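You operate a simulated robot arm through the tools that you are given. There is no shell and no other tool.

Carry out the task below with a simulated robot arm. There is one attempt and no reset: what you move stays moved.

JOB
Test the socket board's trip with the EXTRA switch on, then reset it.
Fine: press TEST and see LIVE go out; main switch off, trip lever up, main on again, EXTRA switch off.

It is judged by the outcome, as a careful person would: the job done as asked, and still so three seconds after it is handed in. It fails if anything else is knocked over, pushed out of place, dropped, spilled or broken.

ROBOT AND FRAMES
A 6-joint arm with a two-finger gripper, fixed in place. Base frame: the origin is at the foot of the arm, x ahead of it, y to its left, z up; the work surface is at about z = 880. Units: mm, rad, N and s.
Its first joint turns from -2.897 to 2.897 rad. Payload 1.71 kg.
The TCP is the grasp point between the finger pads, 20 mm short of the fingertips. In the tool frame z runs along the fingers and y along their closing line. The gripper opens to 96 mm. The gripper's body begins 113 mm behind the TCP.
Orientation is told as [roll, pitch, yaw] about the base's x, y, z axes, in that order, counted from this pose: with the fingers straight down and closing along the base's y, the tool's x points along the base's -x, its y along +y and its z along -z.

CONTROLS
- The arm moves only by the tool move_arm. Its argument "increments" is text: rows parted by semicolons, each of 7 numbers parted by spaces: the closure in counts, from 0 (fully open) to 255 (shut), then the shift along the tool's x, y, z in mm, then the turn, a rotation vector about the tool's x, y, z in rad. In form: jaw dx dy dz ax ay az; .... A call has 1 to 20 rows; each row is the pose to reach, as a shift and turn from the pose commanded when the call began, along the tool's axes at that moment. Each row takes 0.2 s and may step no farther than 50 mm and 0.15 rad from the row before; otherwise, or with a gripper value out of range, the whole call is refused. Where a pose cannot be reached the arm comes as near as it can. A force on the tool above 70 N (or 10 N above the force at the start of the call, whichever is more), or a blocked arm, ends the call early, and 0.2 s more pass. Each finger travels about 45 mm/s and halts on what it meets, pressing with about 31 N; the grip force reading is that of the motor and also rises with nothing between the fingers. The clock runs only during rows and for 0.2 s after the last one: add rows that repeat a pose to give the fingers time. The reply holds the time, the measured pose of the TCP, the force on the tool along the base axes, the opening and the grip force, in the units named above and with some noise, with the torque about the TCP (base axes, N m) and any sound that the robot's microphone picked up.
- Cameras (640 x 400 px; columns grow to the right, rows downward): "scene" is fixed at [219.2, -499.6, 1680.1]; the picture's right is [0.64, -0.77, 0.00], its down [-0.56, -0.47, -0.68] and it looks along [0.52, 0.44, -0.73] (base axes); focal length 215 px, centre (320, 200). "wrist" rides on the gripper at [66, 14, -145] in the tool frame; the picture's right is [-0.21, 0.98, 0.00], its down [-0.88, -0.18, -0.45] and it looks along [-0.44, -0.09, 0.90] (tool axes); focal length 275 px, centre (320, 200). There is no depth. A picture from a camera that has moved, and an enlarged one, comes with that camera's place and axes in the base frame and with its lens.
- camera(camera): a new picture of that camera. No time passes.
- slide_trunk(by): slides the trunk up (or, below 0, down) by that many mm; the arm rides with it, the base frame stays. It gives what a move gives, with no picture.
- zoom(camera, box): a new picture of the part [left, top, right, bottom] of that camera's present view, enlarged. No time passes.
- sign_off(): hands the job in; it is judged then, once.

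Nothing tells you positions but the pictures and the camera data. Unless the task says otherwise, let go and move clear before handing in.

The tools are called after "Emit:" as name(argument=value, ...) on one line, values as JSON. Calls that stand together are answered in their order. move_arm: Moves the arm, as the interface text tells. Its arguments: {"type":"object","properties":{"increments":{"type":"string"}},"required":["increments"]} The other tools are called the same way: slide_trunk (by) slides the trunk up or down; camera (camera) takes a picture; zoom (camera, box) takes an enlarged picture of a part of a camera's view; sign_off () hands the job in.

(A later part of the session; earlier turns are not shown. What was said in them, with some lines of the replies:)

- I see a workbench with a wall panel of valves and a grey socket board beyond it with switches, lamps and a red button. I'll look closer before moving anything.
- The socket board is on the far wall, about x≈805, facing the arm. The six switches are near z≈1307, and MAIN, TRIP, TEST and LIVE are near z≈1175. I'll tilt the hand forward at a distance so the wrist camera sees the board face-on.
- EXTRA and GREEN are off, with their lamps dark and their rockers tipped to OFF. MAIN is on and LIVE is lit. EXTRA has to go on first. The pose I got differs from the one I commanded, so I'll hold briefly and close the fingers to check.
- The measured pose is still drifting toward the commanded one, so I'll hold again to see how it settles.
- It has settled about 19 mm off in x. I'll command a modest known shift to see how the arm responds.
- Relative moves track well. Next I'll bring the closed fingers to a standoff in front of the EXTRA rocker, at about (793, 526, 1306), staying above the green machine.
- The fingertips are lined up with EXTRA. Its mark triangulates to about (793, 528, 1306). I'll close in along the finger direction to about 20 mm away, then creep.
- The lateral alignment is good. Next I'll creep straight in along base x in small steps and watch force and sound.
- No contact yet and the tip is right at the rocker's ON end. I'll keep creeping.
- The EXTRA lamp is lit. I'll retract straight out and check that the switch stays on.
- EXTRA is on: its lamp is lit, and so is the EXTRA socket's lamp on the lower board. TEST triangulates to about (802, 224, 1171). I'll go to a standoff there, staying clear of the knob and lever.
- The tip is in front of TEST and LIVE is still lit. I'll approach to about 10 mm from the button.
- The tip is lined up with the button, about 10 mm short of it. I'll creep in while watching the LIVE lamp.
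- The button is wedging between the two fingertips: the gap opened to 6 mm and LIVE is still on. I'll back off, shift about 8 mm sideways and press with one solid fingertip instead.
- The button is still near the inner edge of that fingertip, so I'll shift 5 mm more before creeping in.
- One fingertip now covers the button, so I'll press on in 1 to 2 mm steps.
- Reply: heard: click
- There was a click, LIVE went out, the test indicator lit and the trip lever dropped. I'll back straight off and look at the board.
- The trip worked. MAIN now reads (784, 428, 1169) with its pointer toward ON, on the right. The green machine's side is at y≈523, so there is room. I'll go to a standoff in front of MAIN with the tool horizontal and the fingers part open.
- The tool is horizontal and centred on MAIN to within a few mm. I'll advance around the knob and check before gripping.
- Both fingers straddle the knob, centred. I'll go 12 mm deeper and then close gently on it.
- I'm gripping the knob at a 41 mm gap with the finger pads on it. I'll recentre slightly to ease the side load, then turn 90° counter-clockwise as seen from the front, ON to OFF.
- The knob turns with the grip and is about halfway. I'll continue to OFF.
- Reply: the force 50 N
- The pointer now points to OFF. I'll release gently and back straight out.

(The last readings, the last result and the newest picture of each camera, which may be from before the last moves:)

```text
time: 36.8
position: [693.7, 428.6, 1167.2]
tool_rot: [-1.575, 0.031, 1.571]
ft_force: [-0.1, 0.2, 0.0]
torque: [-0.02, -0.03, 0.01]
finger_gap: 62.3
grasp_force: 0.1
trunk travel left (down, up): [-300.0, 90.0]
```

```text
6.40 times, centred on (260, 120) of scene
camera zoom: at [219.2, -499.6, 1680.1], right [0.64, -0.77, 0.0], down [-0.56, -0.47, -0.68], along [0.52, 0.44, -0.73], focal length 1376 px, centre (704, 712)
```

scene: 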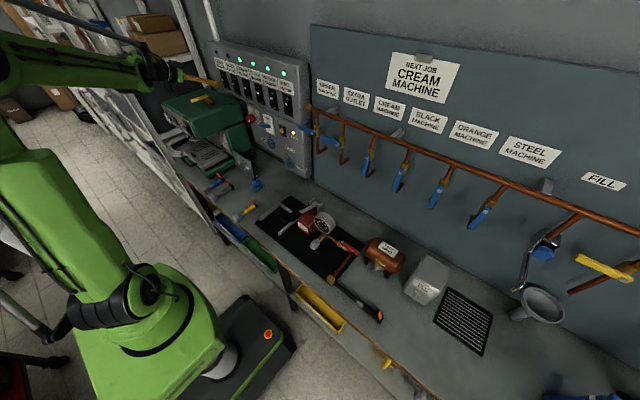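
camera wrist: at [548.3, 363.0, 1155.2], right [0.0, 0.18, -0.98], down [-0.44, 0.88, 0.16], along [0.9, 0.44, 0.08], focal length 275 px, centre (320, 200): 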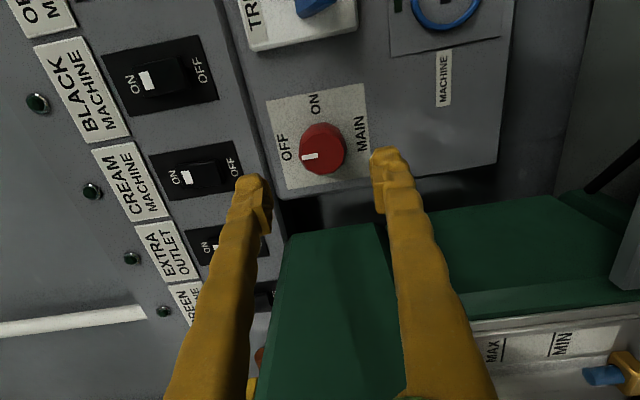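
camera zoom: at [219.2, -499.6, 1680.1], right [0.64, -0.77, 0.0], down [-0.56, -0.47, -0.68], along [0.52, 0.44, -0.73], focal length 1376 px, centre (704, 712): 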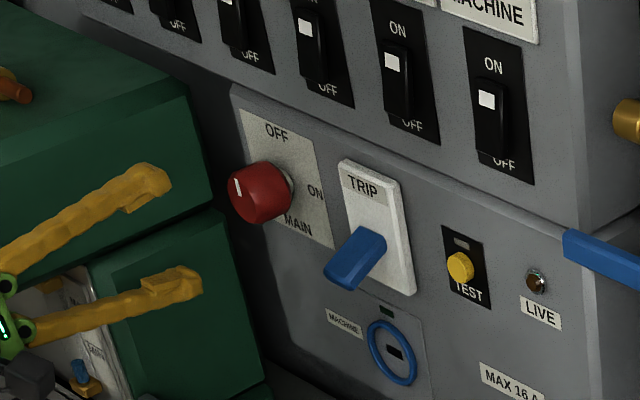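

MAIN is off. The trip lever hangs down, with its tip at about (764, 316, 1150) and its pivot at about (800, 318, 1168). I'll rotate the hand back, close the fingers and move to a spot in front of and below the lever.

Emit:
move_arm(increments="120 10 5 -10 0 0 0.146; 160 20 10 -10 0 0 0.292; 200 30 15 -10 0 0 0.438; 255 40 20 -10 0 0 0.584; 255 50 25 -10 0 0 0.73; 255 60 30 -10 0 0 0.876; 255 70 35 -10 0 0 1.022; 255 80 40 -10 0 0 1.168; 255 90 44 -10 0 0 1.314; 255 100 48 -10 0 0 1.46; 255 112 52 -10 0 0 1.6; 255 112 52 -10 0 0 1.6; 255 112 52 -10 0 0 1.6")

Emit:
camera(camera="wrist")

Emit:
zoom(camera="scene", box=[210, 90, 310, 150])

```text
time: 39.6
position: [682.7, 315.9, 1118.6]
tool_rot: [2.863, -1.568, -2.86]
ft_force: [0.0, -0.7, 0.1]
torque: [0.0, 0.03, 0.02]
finger_gap: 0.0
grasp_force: 29.1
trunk travel left (down, up): [-300.0, 90.0]
```

```text
taken
camera wrist: at [538.0, 330.0, 1053.4], right [0.0, 0.98, 0.21], down [-0.45, -0.19, 0.87], along [0.89, -0.09, 0.44], focal length 275 px, centre (320, 200)
```

wrist: 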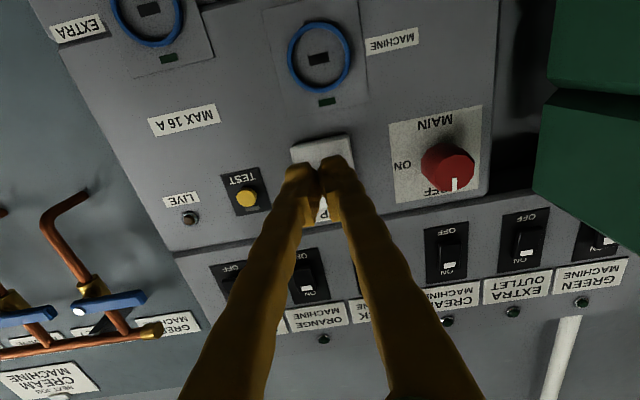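

```text
6.40 times, centred on (260, 120) of scene
camera zoom: at [219.2, -499.6, 1680.1], right [0.64, -0.77, 0.0], down [-0.56, -0.47, -0.68], along [0.52, 0.44, -0.73], focal length 1376 px, centre (704, 712)
```

zoom: 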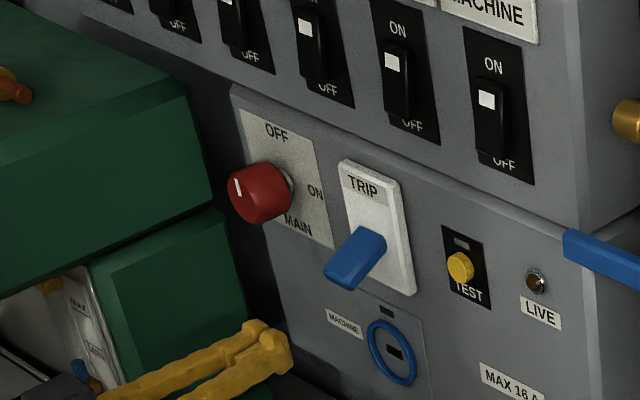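

The fingertips are aligned with the plate centre in y. I'll slide forward underneath the lever, slightly lower, and check the clearance.

Emit:
move_arm(increments="255 4 0 27 0 0 0; 255 4 0 54 0 0 0; 255 4 0 80 0 0 0; 255 4 0 80 0 0 0; 255 4 0 80 0 0 0")

Emit:
camera(camera="wrist")

Emit:
zoom(camera="scene", box=[230, 100, 310, 150])

```text
time: 40.8
position: [764.6, 316.5, 1115.0]
tool_rot: [3.066, -1.567, -3.067]
ft_force: [0.2, 0.3, -0.3]
torque: [-0.02, -0.03, -0.03]
finger_gap: 0.0
grasp_force: 29.9
trunk travel left (down, up): [-300.0, 90.0]
```

```text
taken
camera wrist: at [619.2, 330.6, 1048.9], right [0.0, 0.98, 0.21], down [-0.45, -0.18, 0.88], along [0.89, -0.09, 0.44], focal length 275 px, centre (320, 200)
```

wrist: 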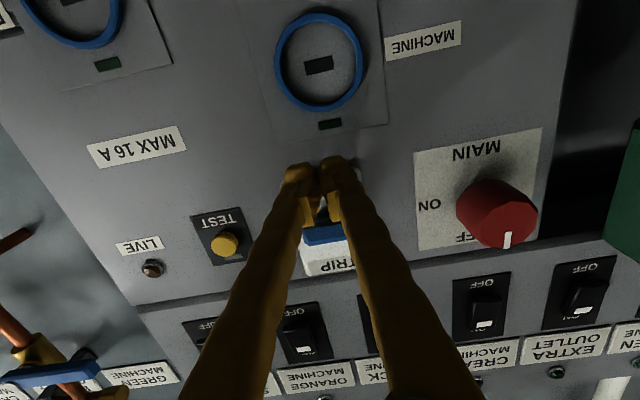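

```text
8.00 times, centred on (270, 125) of scene
camera zoom: at [219.2, -499.6, 1680.1], right [0.64, -0.77, 0.0], down [-0.56, -0.47, -0.68], along [0.52, 0.44, -0.73], focal length 1720 px, centre (720, 800)
```

zoom: 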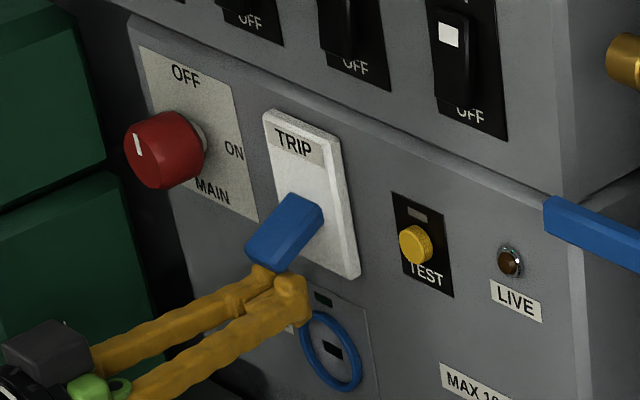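

The fingertips are under the lever. I'll raise slowly and watch the force.

Emit:
move_arm(increments="255 -5 0 0 0 0 0; 255 -10 0 0 0 0 0; 255 -15 0 0 0 0 0; 255 -20 0 0 0 0 0; 255 -25 0 0 0 0 0; 255 -30 0 0 0 0 0; 255 -35 0 0 0 0 0; 255 -35 0 0 0 0 0")

Emit:
zoom(camera="scene", box=[230, 100, 310, 150])

```text
time: 42.6
position: [762.9, 316.8, 1149.9]
tool_rot: [3.058, -1.567, -3.058]
ft_force: [-0.3, 0.5, -0.4]
torque: [-0.01, 0.0, 0.0]
finger_gap: 0.0
grasp_force: 28.7
trunk travel left (down, up): [-300.0, 90.0]
```

```text
8.00 times, centred on (270, 125) of scene
camera zoom: at [219.2, -499.6, 1680.1], right [0.64, -0.77, 0.0], down [-0.56, -0.47, -0.68], along [0.52, 0.44, -0.73], focal length 1720 px, centre (720, 800)
```

zoom: 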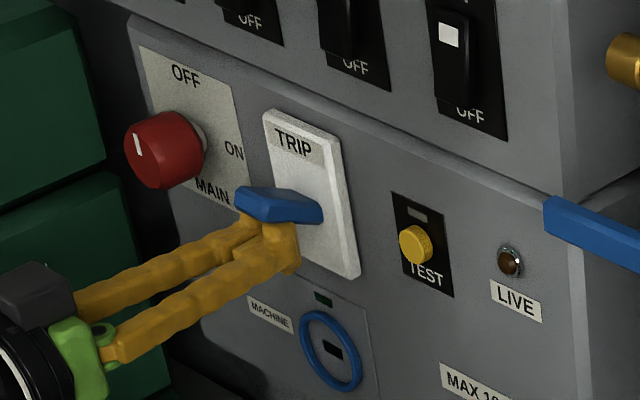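

The lever is up, close to its original attitude. I'll nudge a few mm more to make sure it seats.

Emit:
move_arm(increments="255 -1.5 0 0 0 0 0; 255 -3 0 0 0 0 0; 255 -4.5 0 0 0 0 0; 255 -6 0 0 0 0 0; 255 -6 0 0 0 0 0")

Emit:
zoom(camera="scene", box=[230, 100, 310, 150])

```text
time: 43.6
position: [747.2, 317.0, 1161.7]
tool_rot: [2.657, -1.557, -2.654]
ft_force: [17.0, 1.8, -87.9]
torque: [0.12, 1.77, 0.2]
finger_gap: 5.9
grasp_force: 29.7
trunk travel left (down, up): [-300.0, 90.0]
stopped in row 4: the force on the tool passed its limit at 77 N (the readings are from after the stop); the commanded pose is now the measured one
```

```text
8.00 times, centred on (270, 125) of scene
camera zoom: at [219.2, -499.6, 1680.1], right [0.64, -0.77, 0.0], down [-0.56, -0.47, -0.68], along [0.52, 0.44, -0.73], focal length 1720 px, centre (720, 800)
```

zoom: 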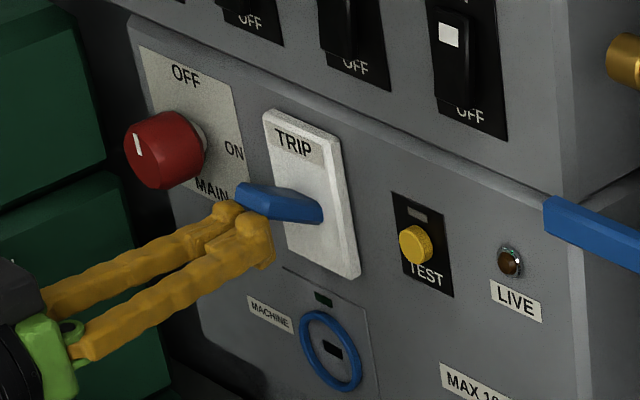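

The lever hit its stop firmly, so I'll lower off it right away and then withdraw.

Emit:
move_arm(increments="255 8 0 0 0 0 0; 255 16 0 0 0 0 0; 255 24 0 0 0 0 0; 255 24 0 -25 0 0 0; 255 24 0 -50 0 0 0; 255 24 0 -75 0 0 0; 255 24 0 -75 0 0 0")

Emit:
zoom(camera="scene", box=[230, 100, 310, 150])

Emit:
camera(camera="wrist")

```text
time: 45.2
position: [671.8, 315.5, 1140.9]
tool_rot: [2.921, -1.554, -2.923]
ft_force: [0.0, 0.2, -0.7]
torque: [0.04, 0.0, -0.03]
finger_gap: 0.1
grasp_force: 29.3
trunk travel left (down, up): [-300.0, 90.0]
```

```text
8.00 times, centred on (270, 125) of scene
camera zoom: at [219.2, -499.6, 1680.1], right [0.64, -0.77, 0.0], down [-0.56, -0.47, -0.68], along [0.52, 0.44, -0.73], focal length 1720 px, centre (720, 800)
```

zoom: 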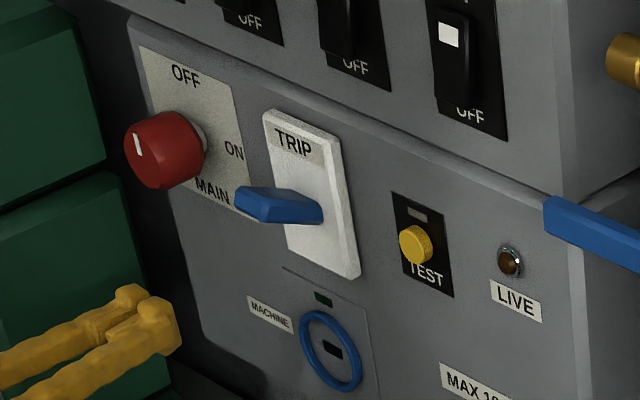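

```text
taken
camera wrist: at [526.6, 330.3, 1073.1], right [0.0, 0.98, 0.21], down [-0.46, -0.19, 0.87], along [0.89, -0.09, 0.45], focal length 275 px, centre (320, 200)
```

wrist: 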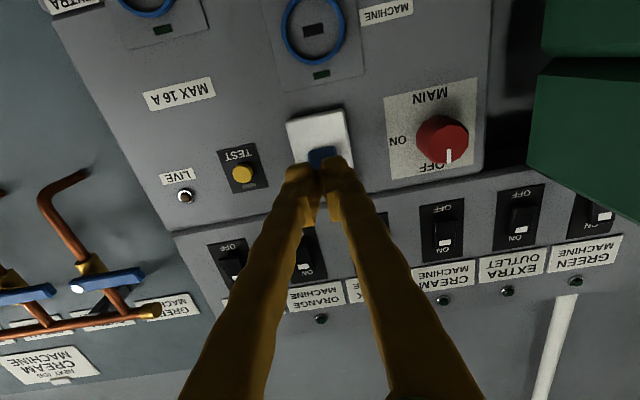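

The lever stays up by itself, exactly as it was at first. Next I'll go back to MAIN with the fingers closing vertically, so that turning to ON brings the hand back to its normal roll.

Emit:
move_arm(increments="200 -3 11 0 0 0 -0.146; 150 -6 22 0 0 0 -0.292; 110 -9 33 2 0 0 -0.438; 90 -12 44 4 0 0 -0.584; 90 -14 55 6 0 0 -0.73; 90 -16 66 8 0 0 -0.876; 90 -19 77 10 0 0 -1.022; 90 -22 88 12 0 0 -1.168; 90 -24 99 15 0 0 -1.314; 90 -25.6 108 18 0 0 -1.46; 90 -25.6 114.5 18 0 0 -1.58; 90 -25.6 114.5 18 0 0 -1.58; 90 -25.6 114.5 18 0 0 -1.58")

Emit:
camera(camera="wrist")

Emit:
zoom(camera="scene", box=[210, 90, 310, 150])

```text
time: 48.0
position: [690.7, 430.7, 1166.4]
tool_rot: [-1.585, 0.007, 1.57]
ft_force: [-0.2, 0.2, 0.6]
torque: [0.03, 0.01, 0.0]
finger_gap: 62.0
grasp_force: 0.1
trunk travel left (down, up): [-300.0, 90.0]
```

```text
taken
camera wrist: at [544.6, 364.8, 1151.3], right [0.02, 0.2, -0.98], down [-0.45, 0.88, 0.17], along [0.89, 0.44, 0.1], focal length 275 px, centre (320, 200)
```

wrist: 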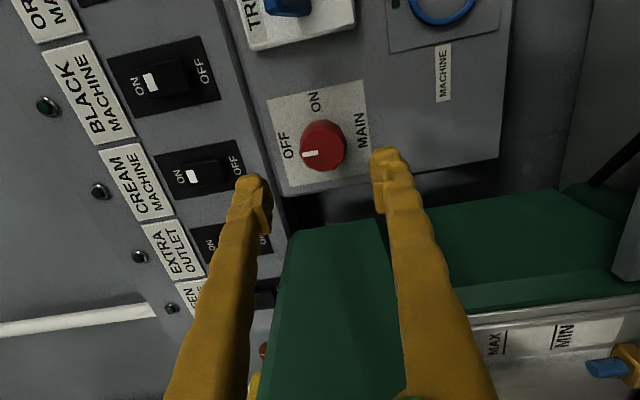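

```text
6.40 times, centred on (260, 120) of scene
camera zoom: at [219.2, -499.6, 1680.1], right [0.64, -0.77, 0.0], down [-0.56, -0.47, -0.68], along [0.52, 0.44, -0.73], focal length 1376 px, centre (704, 712)
```

zoom: 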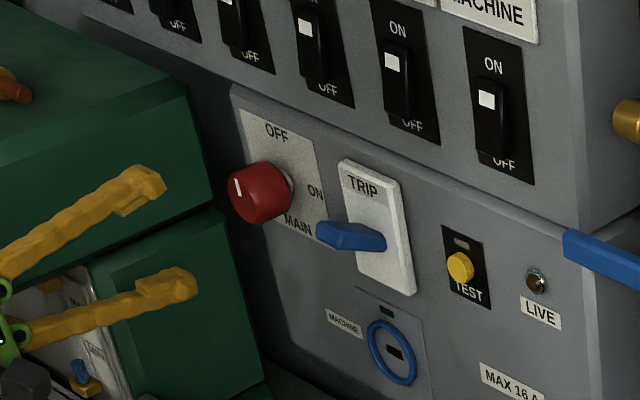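

Alignment matches the earlier release pose. I'll advance and grip the knob.

Emit:
move_arm(increments="90 0 0 25 0 0 0; 90 0 0 50 0 0 0; 90 0 0 72 0 0 0; 90 0 0 83 0 0 0; 90 0 0 83 0 0 0; 90 0 0 83 0 0 0; 120 0 0 83 0 0 0; 150 0 0 83 0 0 0; 180 0 0 83 0 0 0; 180 0 0 83 0 0 0")

Emit:
camera(camera="wrist")

```text
time: 50.2
position: [773.3, 431.3, 1167.5]
tool_rot: [-1.585, 0.005, 1.571]
ft_force: [-9.4, -0.9, -26.2]
torque: [-0.01, 0.6, -0.12]
finger_gap: 45.9
grasp_force: 13.5
trunk travel left (down, up): [-300.0, 90.0]
```

```text
taken
camera wrist: at [627.5, 366.3, 1152.5], right [0.01, 0.2, -0.98], down [-0.45, 0.88, 0.17], along [0.89, 0.44, 0.1], focal length 275 px, centre (320, 200)
```

wrist: 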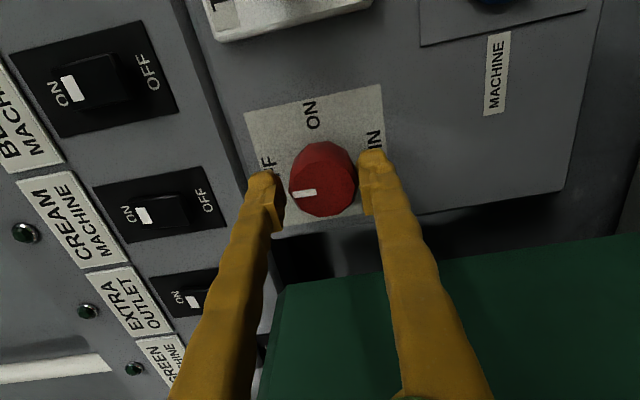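

The lower finger touched first, so I'll shift about 2 mm down and finish closing.

Emit:
move_arm(increments="180 0 1.2 0 0 0 0; 180 0 2.2 0 0 0 0; 180 0 2.2 0 0 0 0; 180 0 2.2 0 0 0 0; 180 0 2.2 0 0 0 0")

Emit:
camera(camera="wrist")

```text
time: 51.4
position: [772.2, 431.3, 1163.0]
tool_rot: [-1.588, 0.008, 1.571]
ft_force: [-6.7, 2.3, -21.0]
torque: [0.06, 0.29, 0.07]
finger_gap: 40.5
grasp_force: 35.1
trunk travel left (down, up): [-300.0, 90.0]
```

```text
taken
camera wrist: at [627.7, 365.7, 1150.0], right [0.02, 0.2, -0.98], down [-0.45, 0.88, 0.17], along [0.89, 0.44, 0.1], focal length 275 px, centre (320, 200)
```

wrist: 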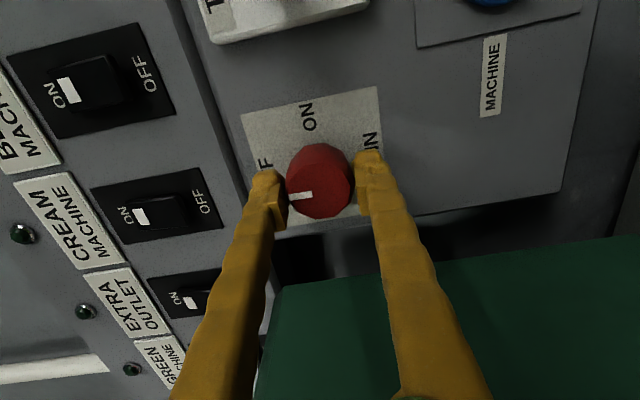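

The knob is firmly gripped. I'll turn it back 90° to ON.

Emit:
move_arm(increments="180 0 1 0 0 0 0.144; 180 0 1 0 0 0 0.288; 180 0 1 0 0 0 0.432; 180 0 1 0 0 0 0.576; 180 0 1 0 0 0 0.72; 180 0 1 0 0 0 0.864; 180 0 1 0 0 0 1.008; 180 0 1 0 0 0 1.152; 180 0 1 0 0 0 1.296; 180 0 1 0 0 0 1.44; 180 0 1 0 0 0 1.58; 180 0 1 0 0 0 1.58; 180 0 1 0 0 0 1.58")

Emit:
camera(camera="wrist")

Emit:
zoom(camera="scene", box=[210, 50, 310, 150])

```text
time: 54.2
position: [772.5, 429.3, 1164.4]
tool_rot: [2.846, -1.552, -2.846]
ft_force: [-10.7, -3.7, -8.2]
torque: [-0.33, 0.09, -0.03]
finger_gap: 40.8
grasp_force: 34.9
trunk travel left (down, up): [-300.0, 90.0]
```

```text
taken
camera wrist: at [627.5, 444.1, 1097.3], right [0.0, 0.98, 0.21], down [-0.46, -0.19, 0.87], along [0.89, -0.09, 0.45], focal length 275 px, centre (320, 200)
```

wrist: 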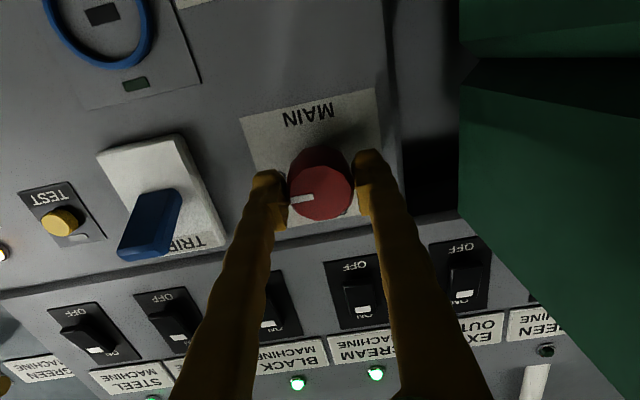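

```text
4.00 times, centred on (260, 100) of scene
camera zoom: at [219.2, -499.6, 1680.1], right [0.64, -0.77, 0.0], down [-0.56, -0.47, -0.68], along [0.52, 0.44, -0.73], focal length 860 px, centre (560, 600)
```

zoom: 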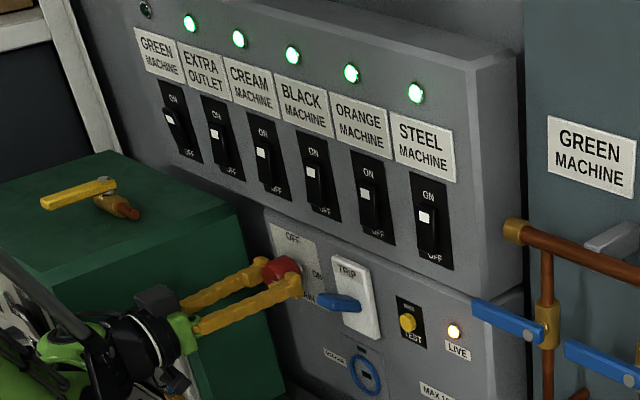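

MAIN is back on: LIVE is lit and the lamps have returned, including EXTRA. I'll release and back straight out.

Emit:
move_arm(increments="120 0 0 0 0 0 0; 85 0 0 0 0 0 0; 85 0 0 0 0 0 0; 85 0 0 -15 0 0 0; 85 0 0 -45 0 0 0; 85 0 0 -85 0 0 0; 85 0 0 -85 0 0 0; 85 0 0 -85 0 0 0")

Emit:
camera(camera="wrist")

Emit:
zoom(camera="scene", box=[210, 50, 310, 150])

```text
time: 56.0
position: [687.2, 429.6, 1161.4]
tool_rot: [2.927, -1.554, -2.93]
ft_force: [0.0, -0.3, 0.1]
torque: [0.0, -0.01, 0.05]
finger_gap: 64.1
grasp_force: 0.0
trunk travel left (down, up): [-300.0, 90.0]
```

```text
taken
camera wrist: at [542.5, 442.8, 1094.1], right [0.0, 0.98, 0.21], down [-0.46, -0.19, 0.87], along [0.89, -0.09, 0.45], focal length 275 px, centre (320, 200)
```

wrist: 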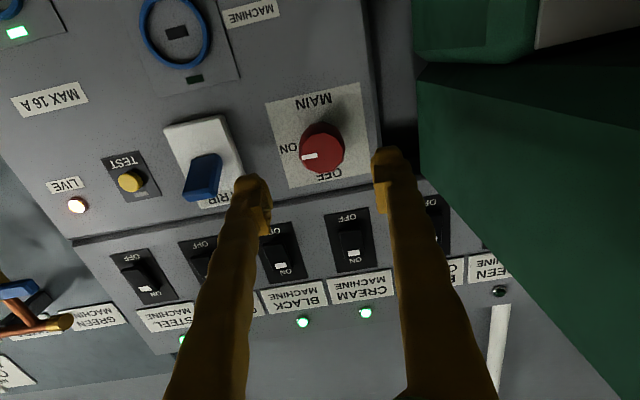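

```text
4.00 times, centred on (260, 100) of scene
camera zoom: at [219.2, -499.6, 1680.1], right [0.64, -0.77, 0.0], down [-0.56, -0.47, -0.68], along [0.52, 0.44, -0.73], focal length 860 px, centre (560, 600)
```

zoom: 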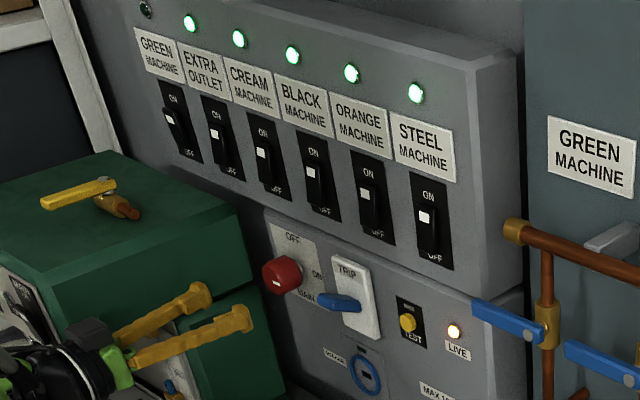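

The knob is released at ON. Next I'll raise the hand clear of the green machine, tilt it back and close the fingers, ready to press EXTRA off.

Emit:
move_arm(increments="120 -30 0 -20 0 0.0 0; 170 -65 0 -40 0 0.1 0; 220 -100 0 -53 0 0.2 0; 255 -135 0 -53 0 0.3 0; 255 -169 0 -53 0 0.4 0; 255 -169 0 -53 0 0.444 0; 255 -169 0 -53 0 0.444 0; 255 -169 0 -53 0 0.444 0")

Emit:
camera(camera="wrist")

```text
time: 57.8
position: [631.8, 428.9, 1330.0]
tool_rot: [0.008, -1.145, -0.009]
ft_force: [-0.6, 0.8, -0.2]
torque: [-0.02, -0.03, -0.02]
finger_gap: 0.0
grasp_force: 29.5
trunk travel left (down, up): [-300.0, 90.0]
```

```text
taken
camera wrist: at [471.4, 442.3, 1331.1], right [0.09, 0.98, 0.19], down [-0.04, -0.19, 0.98], along [1.0, -0.09, 0.02], focal length 275 px, centre (320, 200)
```

wrist: 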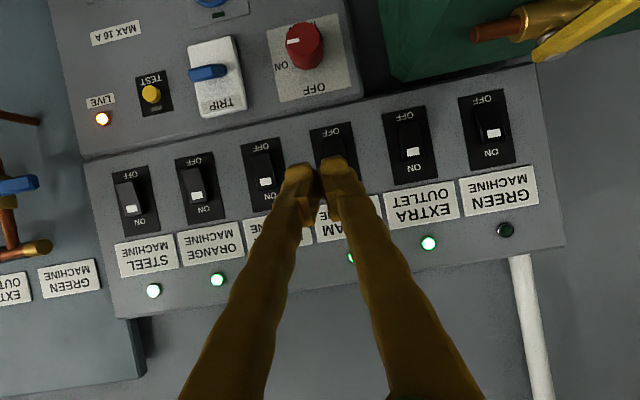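

I can see EXTRA clearly: it is on, with the OFF end of its rocker at about (798, 525, 1276). I'll move to a standoff in front of the OFF end.

Emit:
move_arm(increments="255 -1.6 20 20 0 0 0; 255 -3.3 40 43 0 0 0; 255 -5 60 68 0 0 0; 255 -6.6 79 92 0 0 0; 255 -8.2 97 115 0 0 0; 255 -8.2 97 115 0 0 0; 255 -8.2 97 115 0 0 0")

Emit:
camera(camera="wrist")

Emit:
zoom(camera="scene", box=[150, 40, 310, 140])

```text
time: 58.6
position: [625.2, 431.3, 1333.4]
tool_rot: [0.015, -1.163, -0.013]
ft_force: [-0.4, -1.0, 0.6]
torque: [0.05, 0.03, 0.15]
finger_gap: 0.1
grasp_force: 29.0
trunk travel left (down, up): [-300.0, 90.0]
stopped in row 4: the arm was blocked; the commanded pose is now the measured one
```

```text
taken
camera wrist: at [465.2, 444.2, 1330.7], right [0.08, 0.98, 0.19], down [-0.06, -0.19, 0.98], along [0.99, -0.09, 0.04], focal length 275 px, centre (320, 200)
```

wrist: 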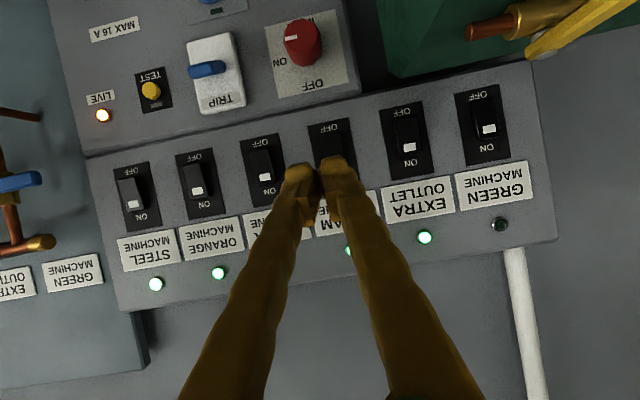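

```text
4.00 times, centred on (230, 90) of scene
camera zoom: at [219.2, -499.6, 1680.1], right [0.64, -0.77, 0.0], down [-0.56, -0.47, -0.68], along [0.52, 0.44, -0.73], focal length 860 px, centre (680, 640)
```

zoom: 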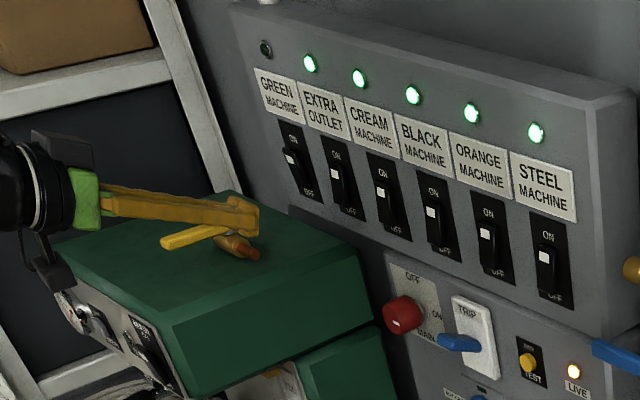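

The arm reports being blocked, with no force at the tool. I'll look at the whole scene to find out why before moving.

Emit:
camera(camera="scene")

Emit:
zoom(camera="scene", box=[0, 0, 240, 200])

```text
taken
```

scene: 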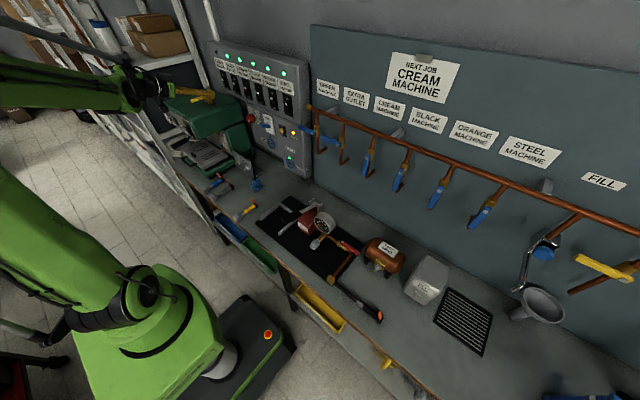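

```text
2.00 times, centred on (120, 100) of scene
camera zoom: at [219.2, -499.6, 1680.1], right [0.64, -0.77, 0.0], down [-0.56, -0.47, -0.68], along [0.52, 0.44, -0.73], focal length 430 px, centre (720, 400)
```

zoom: 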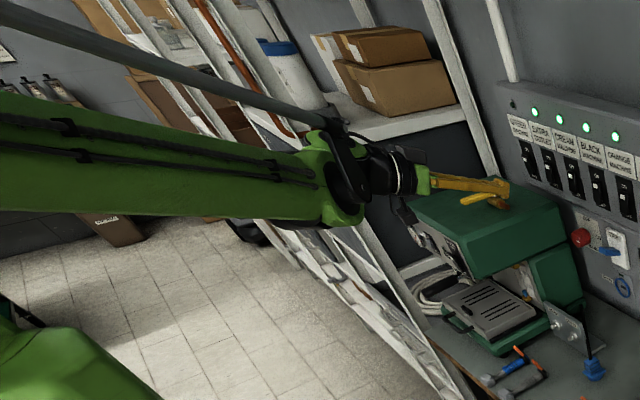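

The arm's shape looks the same as before, so I'll probe with small moves to find out which direction is resisted.

Emit:
move_arm(increments="255 0 5 0 0 0 0; 255 0 10 0 0 0 0; 255 0 10 0 0 0 0; 255 0 10 0 0 0 0")

Emit:
move_arm(increments="255 0 0 -5 0 0 0; 255 0 0 -10 0 0 0; 255 0 0 -10 0 0 0; 255 0 0 -10 0 0 0")

```text
time: 59.6
position: [628.3, 439.1, 1328.1]
tool_rot: [0.007, -1.16, -0.011]
ft_force: [-1.0, -0.8, -0.5]
torque: [-0.01, -0.04, -0.04]
finger_gap: 0.0
grasp_force: 29.0
trunk travel left (down, up): [-300.0, 90.0]
```

```text
time: 60.6
position: [624.1, 445.5, 1333.6]
tool_rot: [0.012, -1.159, -0.012]
ft_force: [-0.9, 0.0, 0.1]
torque: [-0.03, 0.01, -0.05]
finger_gap: 0.0
grasp_force: 30.0
trunk travel left (down, up): [-300.0, 90.0]
```

Emit:
move_arm(increments="255 0 0 0 0 0 0; 255 0 0 0 0 0 0; 255 0 0 0 0 0 0; 255 0 0 0 0 0 0; 255 0 0 0 0 0 0")

Emit:
zoom(camera="scene", box=[0, 30, 200, 155])

```text
time: 61.8
position: [623.1, 443.2, 1332.6]
tool_rot: [0.011, -1.158, -0.011]
ft_force: [-0.7, -0.2, -0.5]
torque: [-0.02, 0.03, 0.03]
finger_gap: 0.1
grasp_force: 29.4
trunk travel left (down, up): [-300.0, 90.0]
```

```text
3.20 times, centred on (100, 92) of scene
camera zoom: at [219.2, -499.6, 1680.1], right [0.64, -0.77, 0.0], down [-0.56, -0.47, -0.68], along [0.52, 0.44, -0.73], focal length 688 px, centre (1024, 544)
```

zoom: 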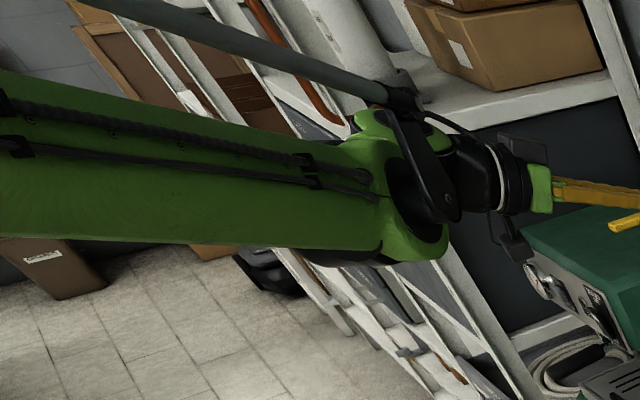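

Small moves are followed, if sluggishly. I'll advance more slowly toward EXTRA and watch how it tracks.

Emit:
move_arm(increments="255 -1 5 5 0 0.005 0; 255 -3 10 10 0 0.01 0; 255 -5 15 15 0 0.02 0; 255 -7 20 20 0 0.03 0; 255 -9 25 25 0 0.04 0; 255 -11 30 30 0 0.04 0; 255 -11 30 30 0 0.04 0; 255 -11 30 30 0 0.04 0")

```text
time: 63.6
position: [653.0, 473.3, 1331.2]
tool_rot: [0.007, -1.119, -0.01]
ft_force: [-0.5, 0.6, 0.0]
torque: [0.04, -0.01, 0.01]
finger_gap: 0.0
grasp_force: 28.9
trunk travel left (down, up): [-300.0, 90.0]
```

That tracked cleanly, so I'll continue at this gentler pace to the standoff in front of EXTRA's OFF end.

Emit:
move_arm(increments="255 0 8 8 0 0 0; 255 0 16 20 0 0 0; 255 0 24 32 0 0 0; 255 0 32 45 0 0 0; 255 0 40 58 0 0 0; 255 -1 47 71 0 0 0; 255 -1 53 84 0 0 0; 255 -1 53 96 0 0 0; 255 -1 53 96 0 0 0; 255 -1 53 96 0 0 0")

Emit:
camera(camera="wrist")

Emit:
zoom(camera="scene", box=[150, 40, 310, 140])

```text
time: 65.8
position: [740.5, 526.2, 1289.5]
tool_rot: [0.008, -1.119, -0.011]
ft_force: [0.5, 0.2, 0.4]
torque: [-0.01, 0.01, 0.01]
finger_gap: 0.0
grasp_force: 29.9
trunk travel left (down, up): [-300.0, 90.0]
```

```text
taken
camera wrist: at [581.4, 540.5, 1295.3], right [0.09, 0.98, 0.19], down [-0.02, -0.19, 0.98], along [1.0, -0.09, 0.0], focal length 275 px, centre (320, 200)
```

wrist: 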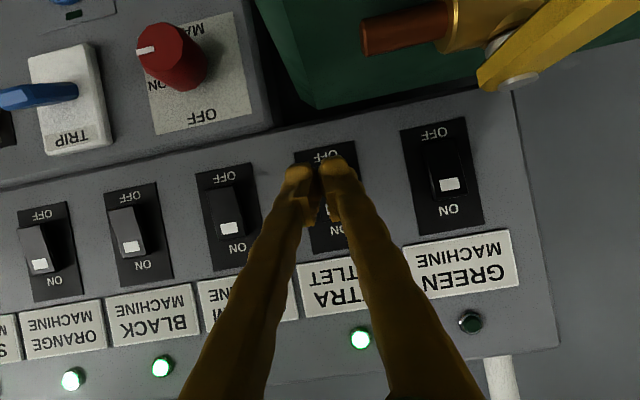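

```text
4.00 times, centred on (230, 90) of scene
camera zoom: at [219.2, -499.6, 1680.1], right [0.64, -0.77, 0.0], down [-0.56, -0.47, -0.68], along [0.52, 0.44, -0.73], focal length 860 px, centre (680, 640)
```

zoom: 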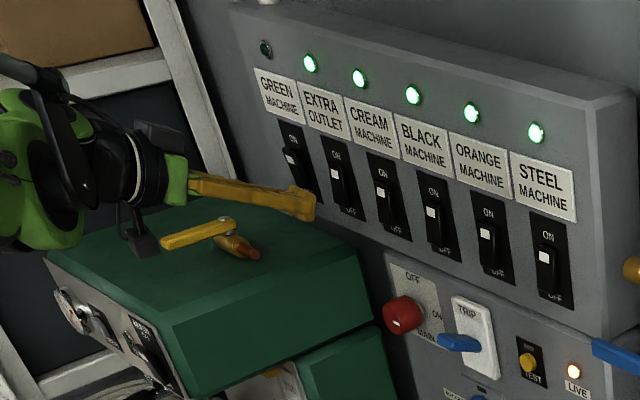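

The fingertips are in front of EXTRA, and GREEN's switch is well to the side. I'll go down to the OFF end and close in carefully.

Emit:
move_arm(increments="255 -0.6 1 8 0 0 0; 255 -1.2 2 16 0 0 0; 255 -1.8 2.8 24 0 0 0; 255 -2.5 2.8 31.6 0 0 0; 255 -2.5 2.8 31.6 0 0 0; 255 -2.5 2.8 31.6 0 0 0")

Emit:
zoom(camera="scene", box=[170, 40, 290, 115])

Emit:
camera(camera="wrist")

```text
time: 67.2
position: [771.9, 529.4, 1278.6]
tool_rot: [0.009, -1.119, -0.01]
ft_force: [0.5, 0.3, -0.9]
torque: [0.04, 0.01, 0.0]
finger_gap: 0.0
grasp_force: 28.9
trunk travel left (down, up): [-300.0, 90.0]
```

```text
5.33 times, centred on (230, 78) of scene
camera zoom: at [219.2, -499.6, 1680.1], right [0.64, -0.77, 0.0], down [-0.56, -0.47, -0.68], along [0.52, 0.44, -0.73], focal length 1147 px, centre (800, 853)
```

zoom: 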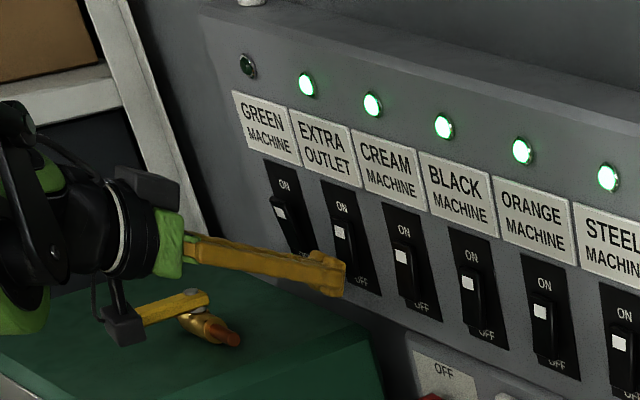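

```text
taken
camera wrist: at [611.4, 543.0, 1284.1], right [0.09, 0.98, 0.19], down [-0.02, -0.19, 0.98], along [1.0, -0.09, 0.0], focal length 275 px, centre (320, 200)
```

wrist: 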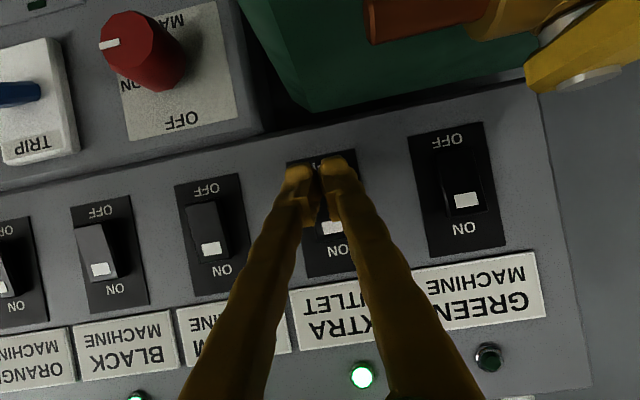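

Good alignment. I'll creep in along base x until the EXTRA lamp goes out.

Emit:
move_arm(increments="255 -0.9 0 1.8 0 0 0; 255 -1.7 0 3.6 0 0 0; 255 -2.6 0 5.4 0 0 0; 255 -3.5 0 7.2 0 0 0; 255 -3.5 0 7.2 0 0 0")

Emit:
zoom(camera="scene", box=[170, 40, 290, 115])

```text
time: 68.4
position: [779.6, 529.4, 1277.8]
tool_rot: [0.009, -1.115, -0.011]
ft_force: [-0.2, -0.7, -0.1]
torque: [-0.02, 0.0, 0.02]
finger_gap: 0.0
grasp_force: 29.8
trunk travel left (down, up): [-300.0, 90.0]
```

```text
5.33 times, centred on (230, 78) of scene
camera zoom: at [219.2, -499.6, 1680.1], right [0.64, -0.77, 0.0], down [-0.56, -0.47, -0.68], along [0.52, 0.44, -0.73], focal length 1147 px, centre (800, 853)
```

zoom: 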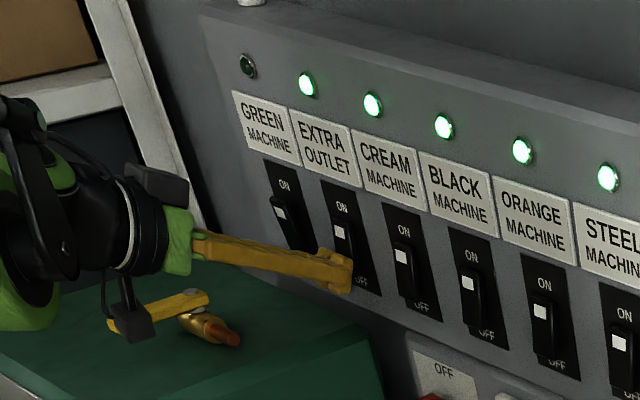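

Emit:
move_arm(increments="255 -0.7 0 1.3 0 0 0; 255 -1.3 0 2.7 0 0 0; 255 -2 0 4 0 0 0; 255 -2.6 0 5.4 0 0 0; 255 -2.6 0 5.4 0 0 0")

Emit:
zoom(camera="scene", box=[170, 40, 290, 115])

```text
time: 69.6
position: [783.5, 529.8, 1278.7]
tool_rot: [0.008, -1.119, -0.01]
ft_force: [-10.5, -1.8, 0.0]
torque: [-0.04, -0.01, -0.05]
finger_gap: 6.0
grasp_force: 28.8
trunk travel left (down, up): [-300.0, 90.0]
```

```text
5.33 times, centred on (230, 78) of scene
camera zoom: at [219.2, -499.6, 1680.1], right [0.64, -0.77, 0.0], down [-0.56, -0.47, -0.68], along [0.52, 0.44, -0.73], focal length 1147 px, centre (800, 853)
```

zoom: 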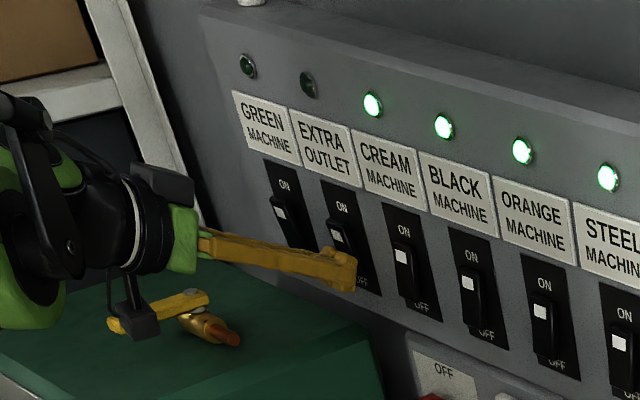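

The EXTRA lamp is out. I'll retract straight back and slightly up at a gentle pace.

Emit:
move_arm(increments="255 4 0 -9 0 0 0; 255 7 0 -20 0 0 0; 255 9 0 -34 0 0 0; 255 11 0 -50 0 0 0; 255 12 0 -66 0 0 0; 255 5 0 -85 0 0 0; 255 -3 0 -100 0 0 0; 255 -3 0 -100 0 0 0")

Emit:
camera(camera="scene")

Emit:
camera(camera="wrist")

Emit:
zoom(camera="scene", box=[200, 40, 320, 180])

```text
time: 71.4
position: [697.1, 529.3, 1325.2]
tool_rot: [0.008, -1.12, -0.01]
ft_force: [-0.1, 0.7, -0.7]
torque: [0.03, 0.0, -0.01]
finger_gap: 0.2
grasp_force: 29.6
trunk travel left (down, up): [-300.0, 90.0]
```

```text
taken
```

scene: 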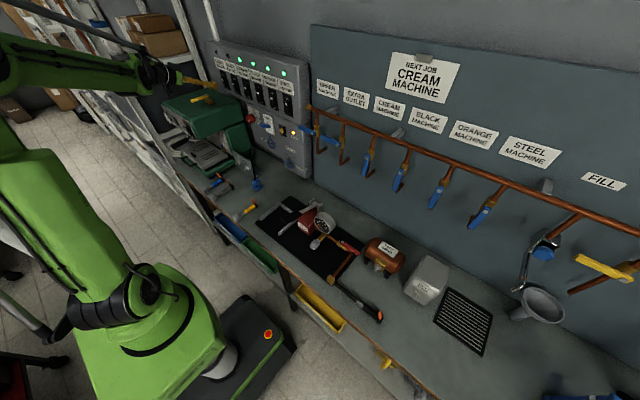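

```text
taken
camera wrist: at [537.2, 543.3, 1330.8], right [0.09, 0.98, 0.19], down [-0.02, -0.19, 0.98], along [1.0, -0.09, 0.0], focal length 275 px, centre (320, 200)
```

wrist: 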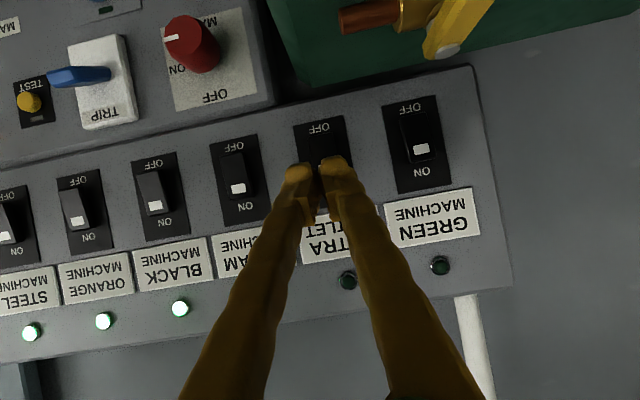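

```text
2.86 times, centred on (260, 110) of scene
camera zoom: at [219.2, -499.6, 1680.1], right [0.64, -0.77, 0.0], down [-0.56, -0.47, -0.68], along [0.52, 0.44, -0.73], focal length 614 px, centre (491, 457)
```

zoom: 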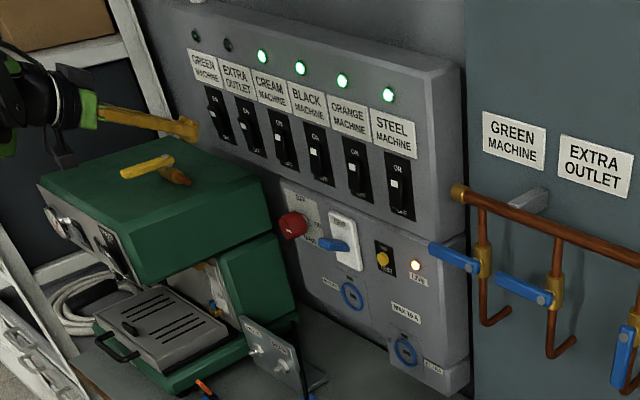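

Everything reads as it should: EXTRA is off, LIVE is lit, the lever is up, MAIN is on and the other lamps are back. I'll move a little further clear and take a last look.

Emit:
move_arm(increments="255 3 -6 -12 0 0 0; 255 6 -14 -26 0 0 0; 255 9 -22 -40 0 0 0; 255 12 -30 -54 0 0 0; 255 15 -40 -66 0 0 0; 255 15 -40 -66 0 0 0; 255 15 -40 -66 0 0 0")

Emit:
camera(camera="scene")

Emit:
zoom(camera="scene", box=[210, 40, 310, 180])

```text
time: 73.0
position: [631.3, 491.0, 1339.0]
tool_rot: [0.007, -1.119, -0.012]
ft_force: [0.6, 0.3, 0.2]
torque: [0.03, -0.01, -0.02]
finger_gap: 0.0
grasp_force: 29.6
trunk travel left (down, up): [-300.0, 90.0]
```

```text
taken
```

scene: 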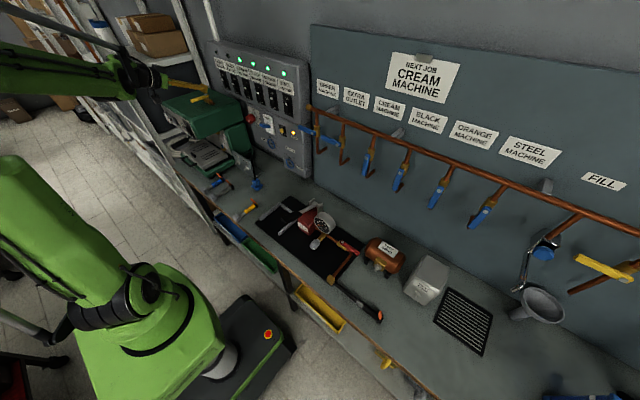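

```text
2.86 times, centred on (260, 110) of scene
camera zoom: at [219.2, -499.6, 1680.1], right [0.64, -0.77, 0.0], down [-0.56, -0.47, -0.68], along [0.52, 0.44, -0.73], focal length 614 px, centre (491, 457)
```

zoom: 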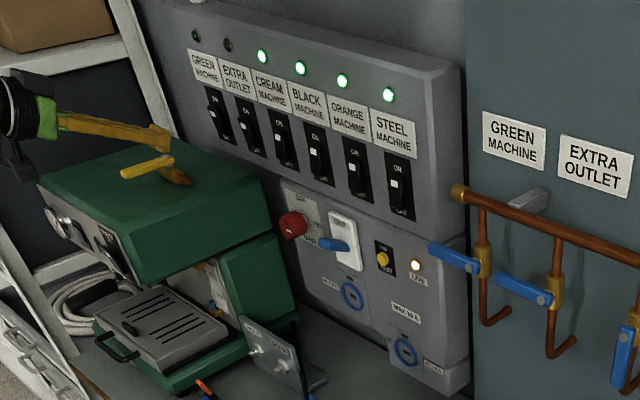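

The board is tested and reset, nothing else looks disturbed, and the hand is clear. I'm handing the job in.

Emit:
sign_off()

```text
The job is handed in.
```

I tested the board's trip with EXTRA switched on, then reset it, and the job is handed in. I haven't had a verdict back.

- **Test:** I switched EXTRA on and pressed TEST. There was a click, LIVE went out and the trip lever dropped. My first push on TEST slipped between the fingertips and did nothing.
- **Reset:** I turned MAIN off, pushed the trip lever up and turned MAIN on again. LIVE and the other lamps came back, and I then switched EXTRA off.
- **Final state:** In the last picture MAIN is on, the lever is up, LIVE is lit and EXTRA is off. GREEN was off at the start and still is. Nothing else looks moved.

**Harder than intended:** After the lever was up I nudged it a little further to be sure it had seated. It hit its stop at about 80 to 90 N before I backed off. It stayed up by itself and looks the same as it did at the start.

**One interruption:** The arm reported being blocked once on the way back to EXTRA, with no force at the hand. I didn't find the cause, and moving more slowly got through.
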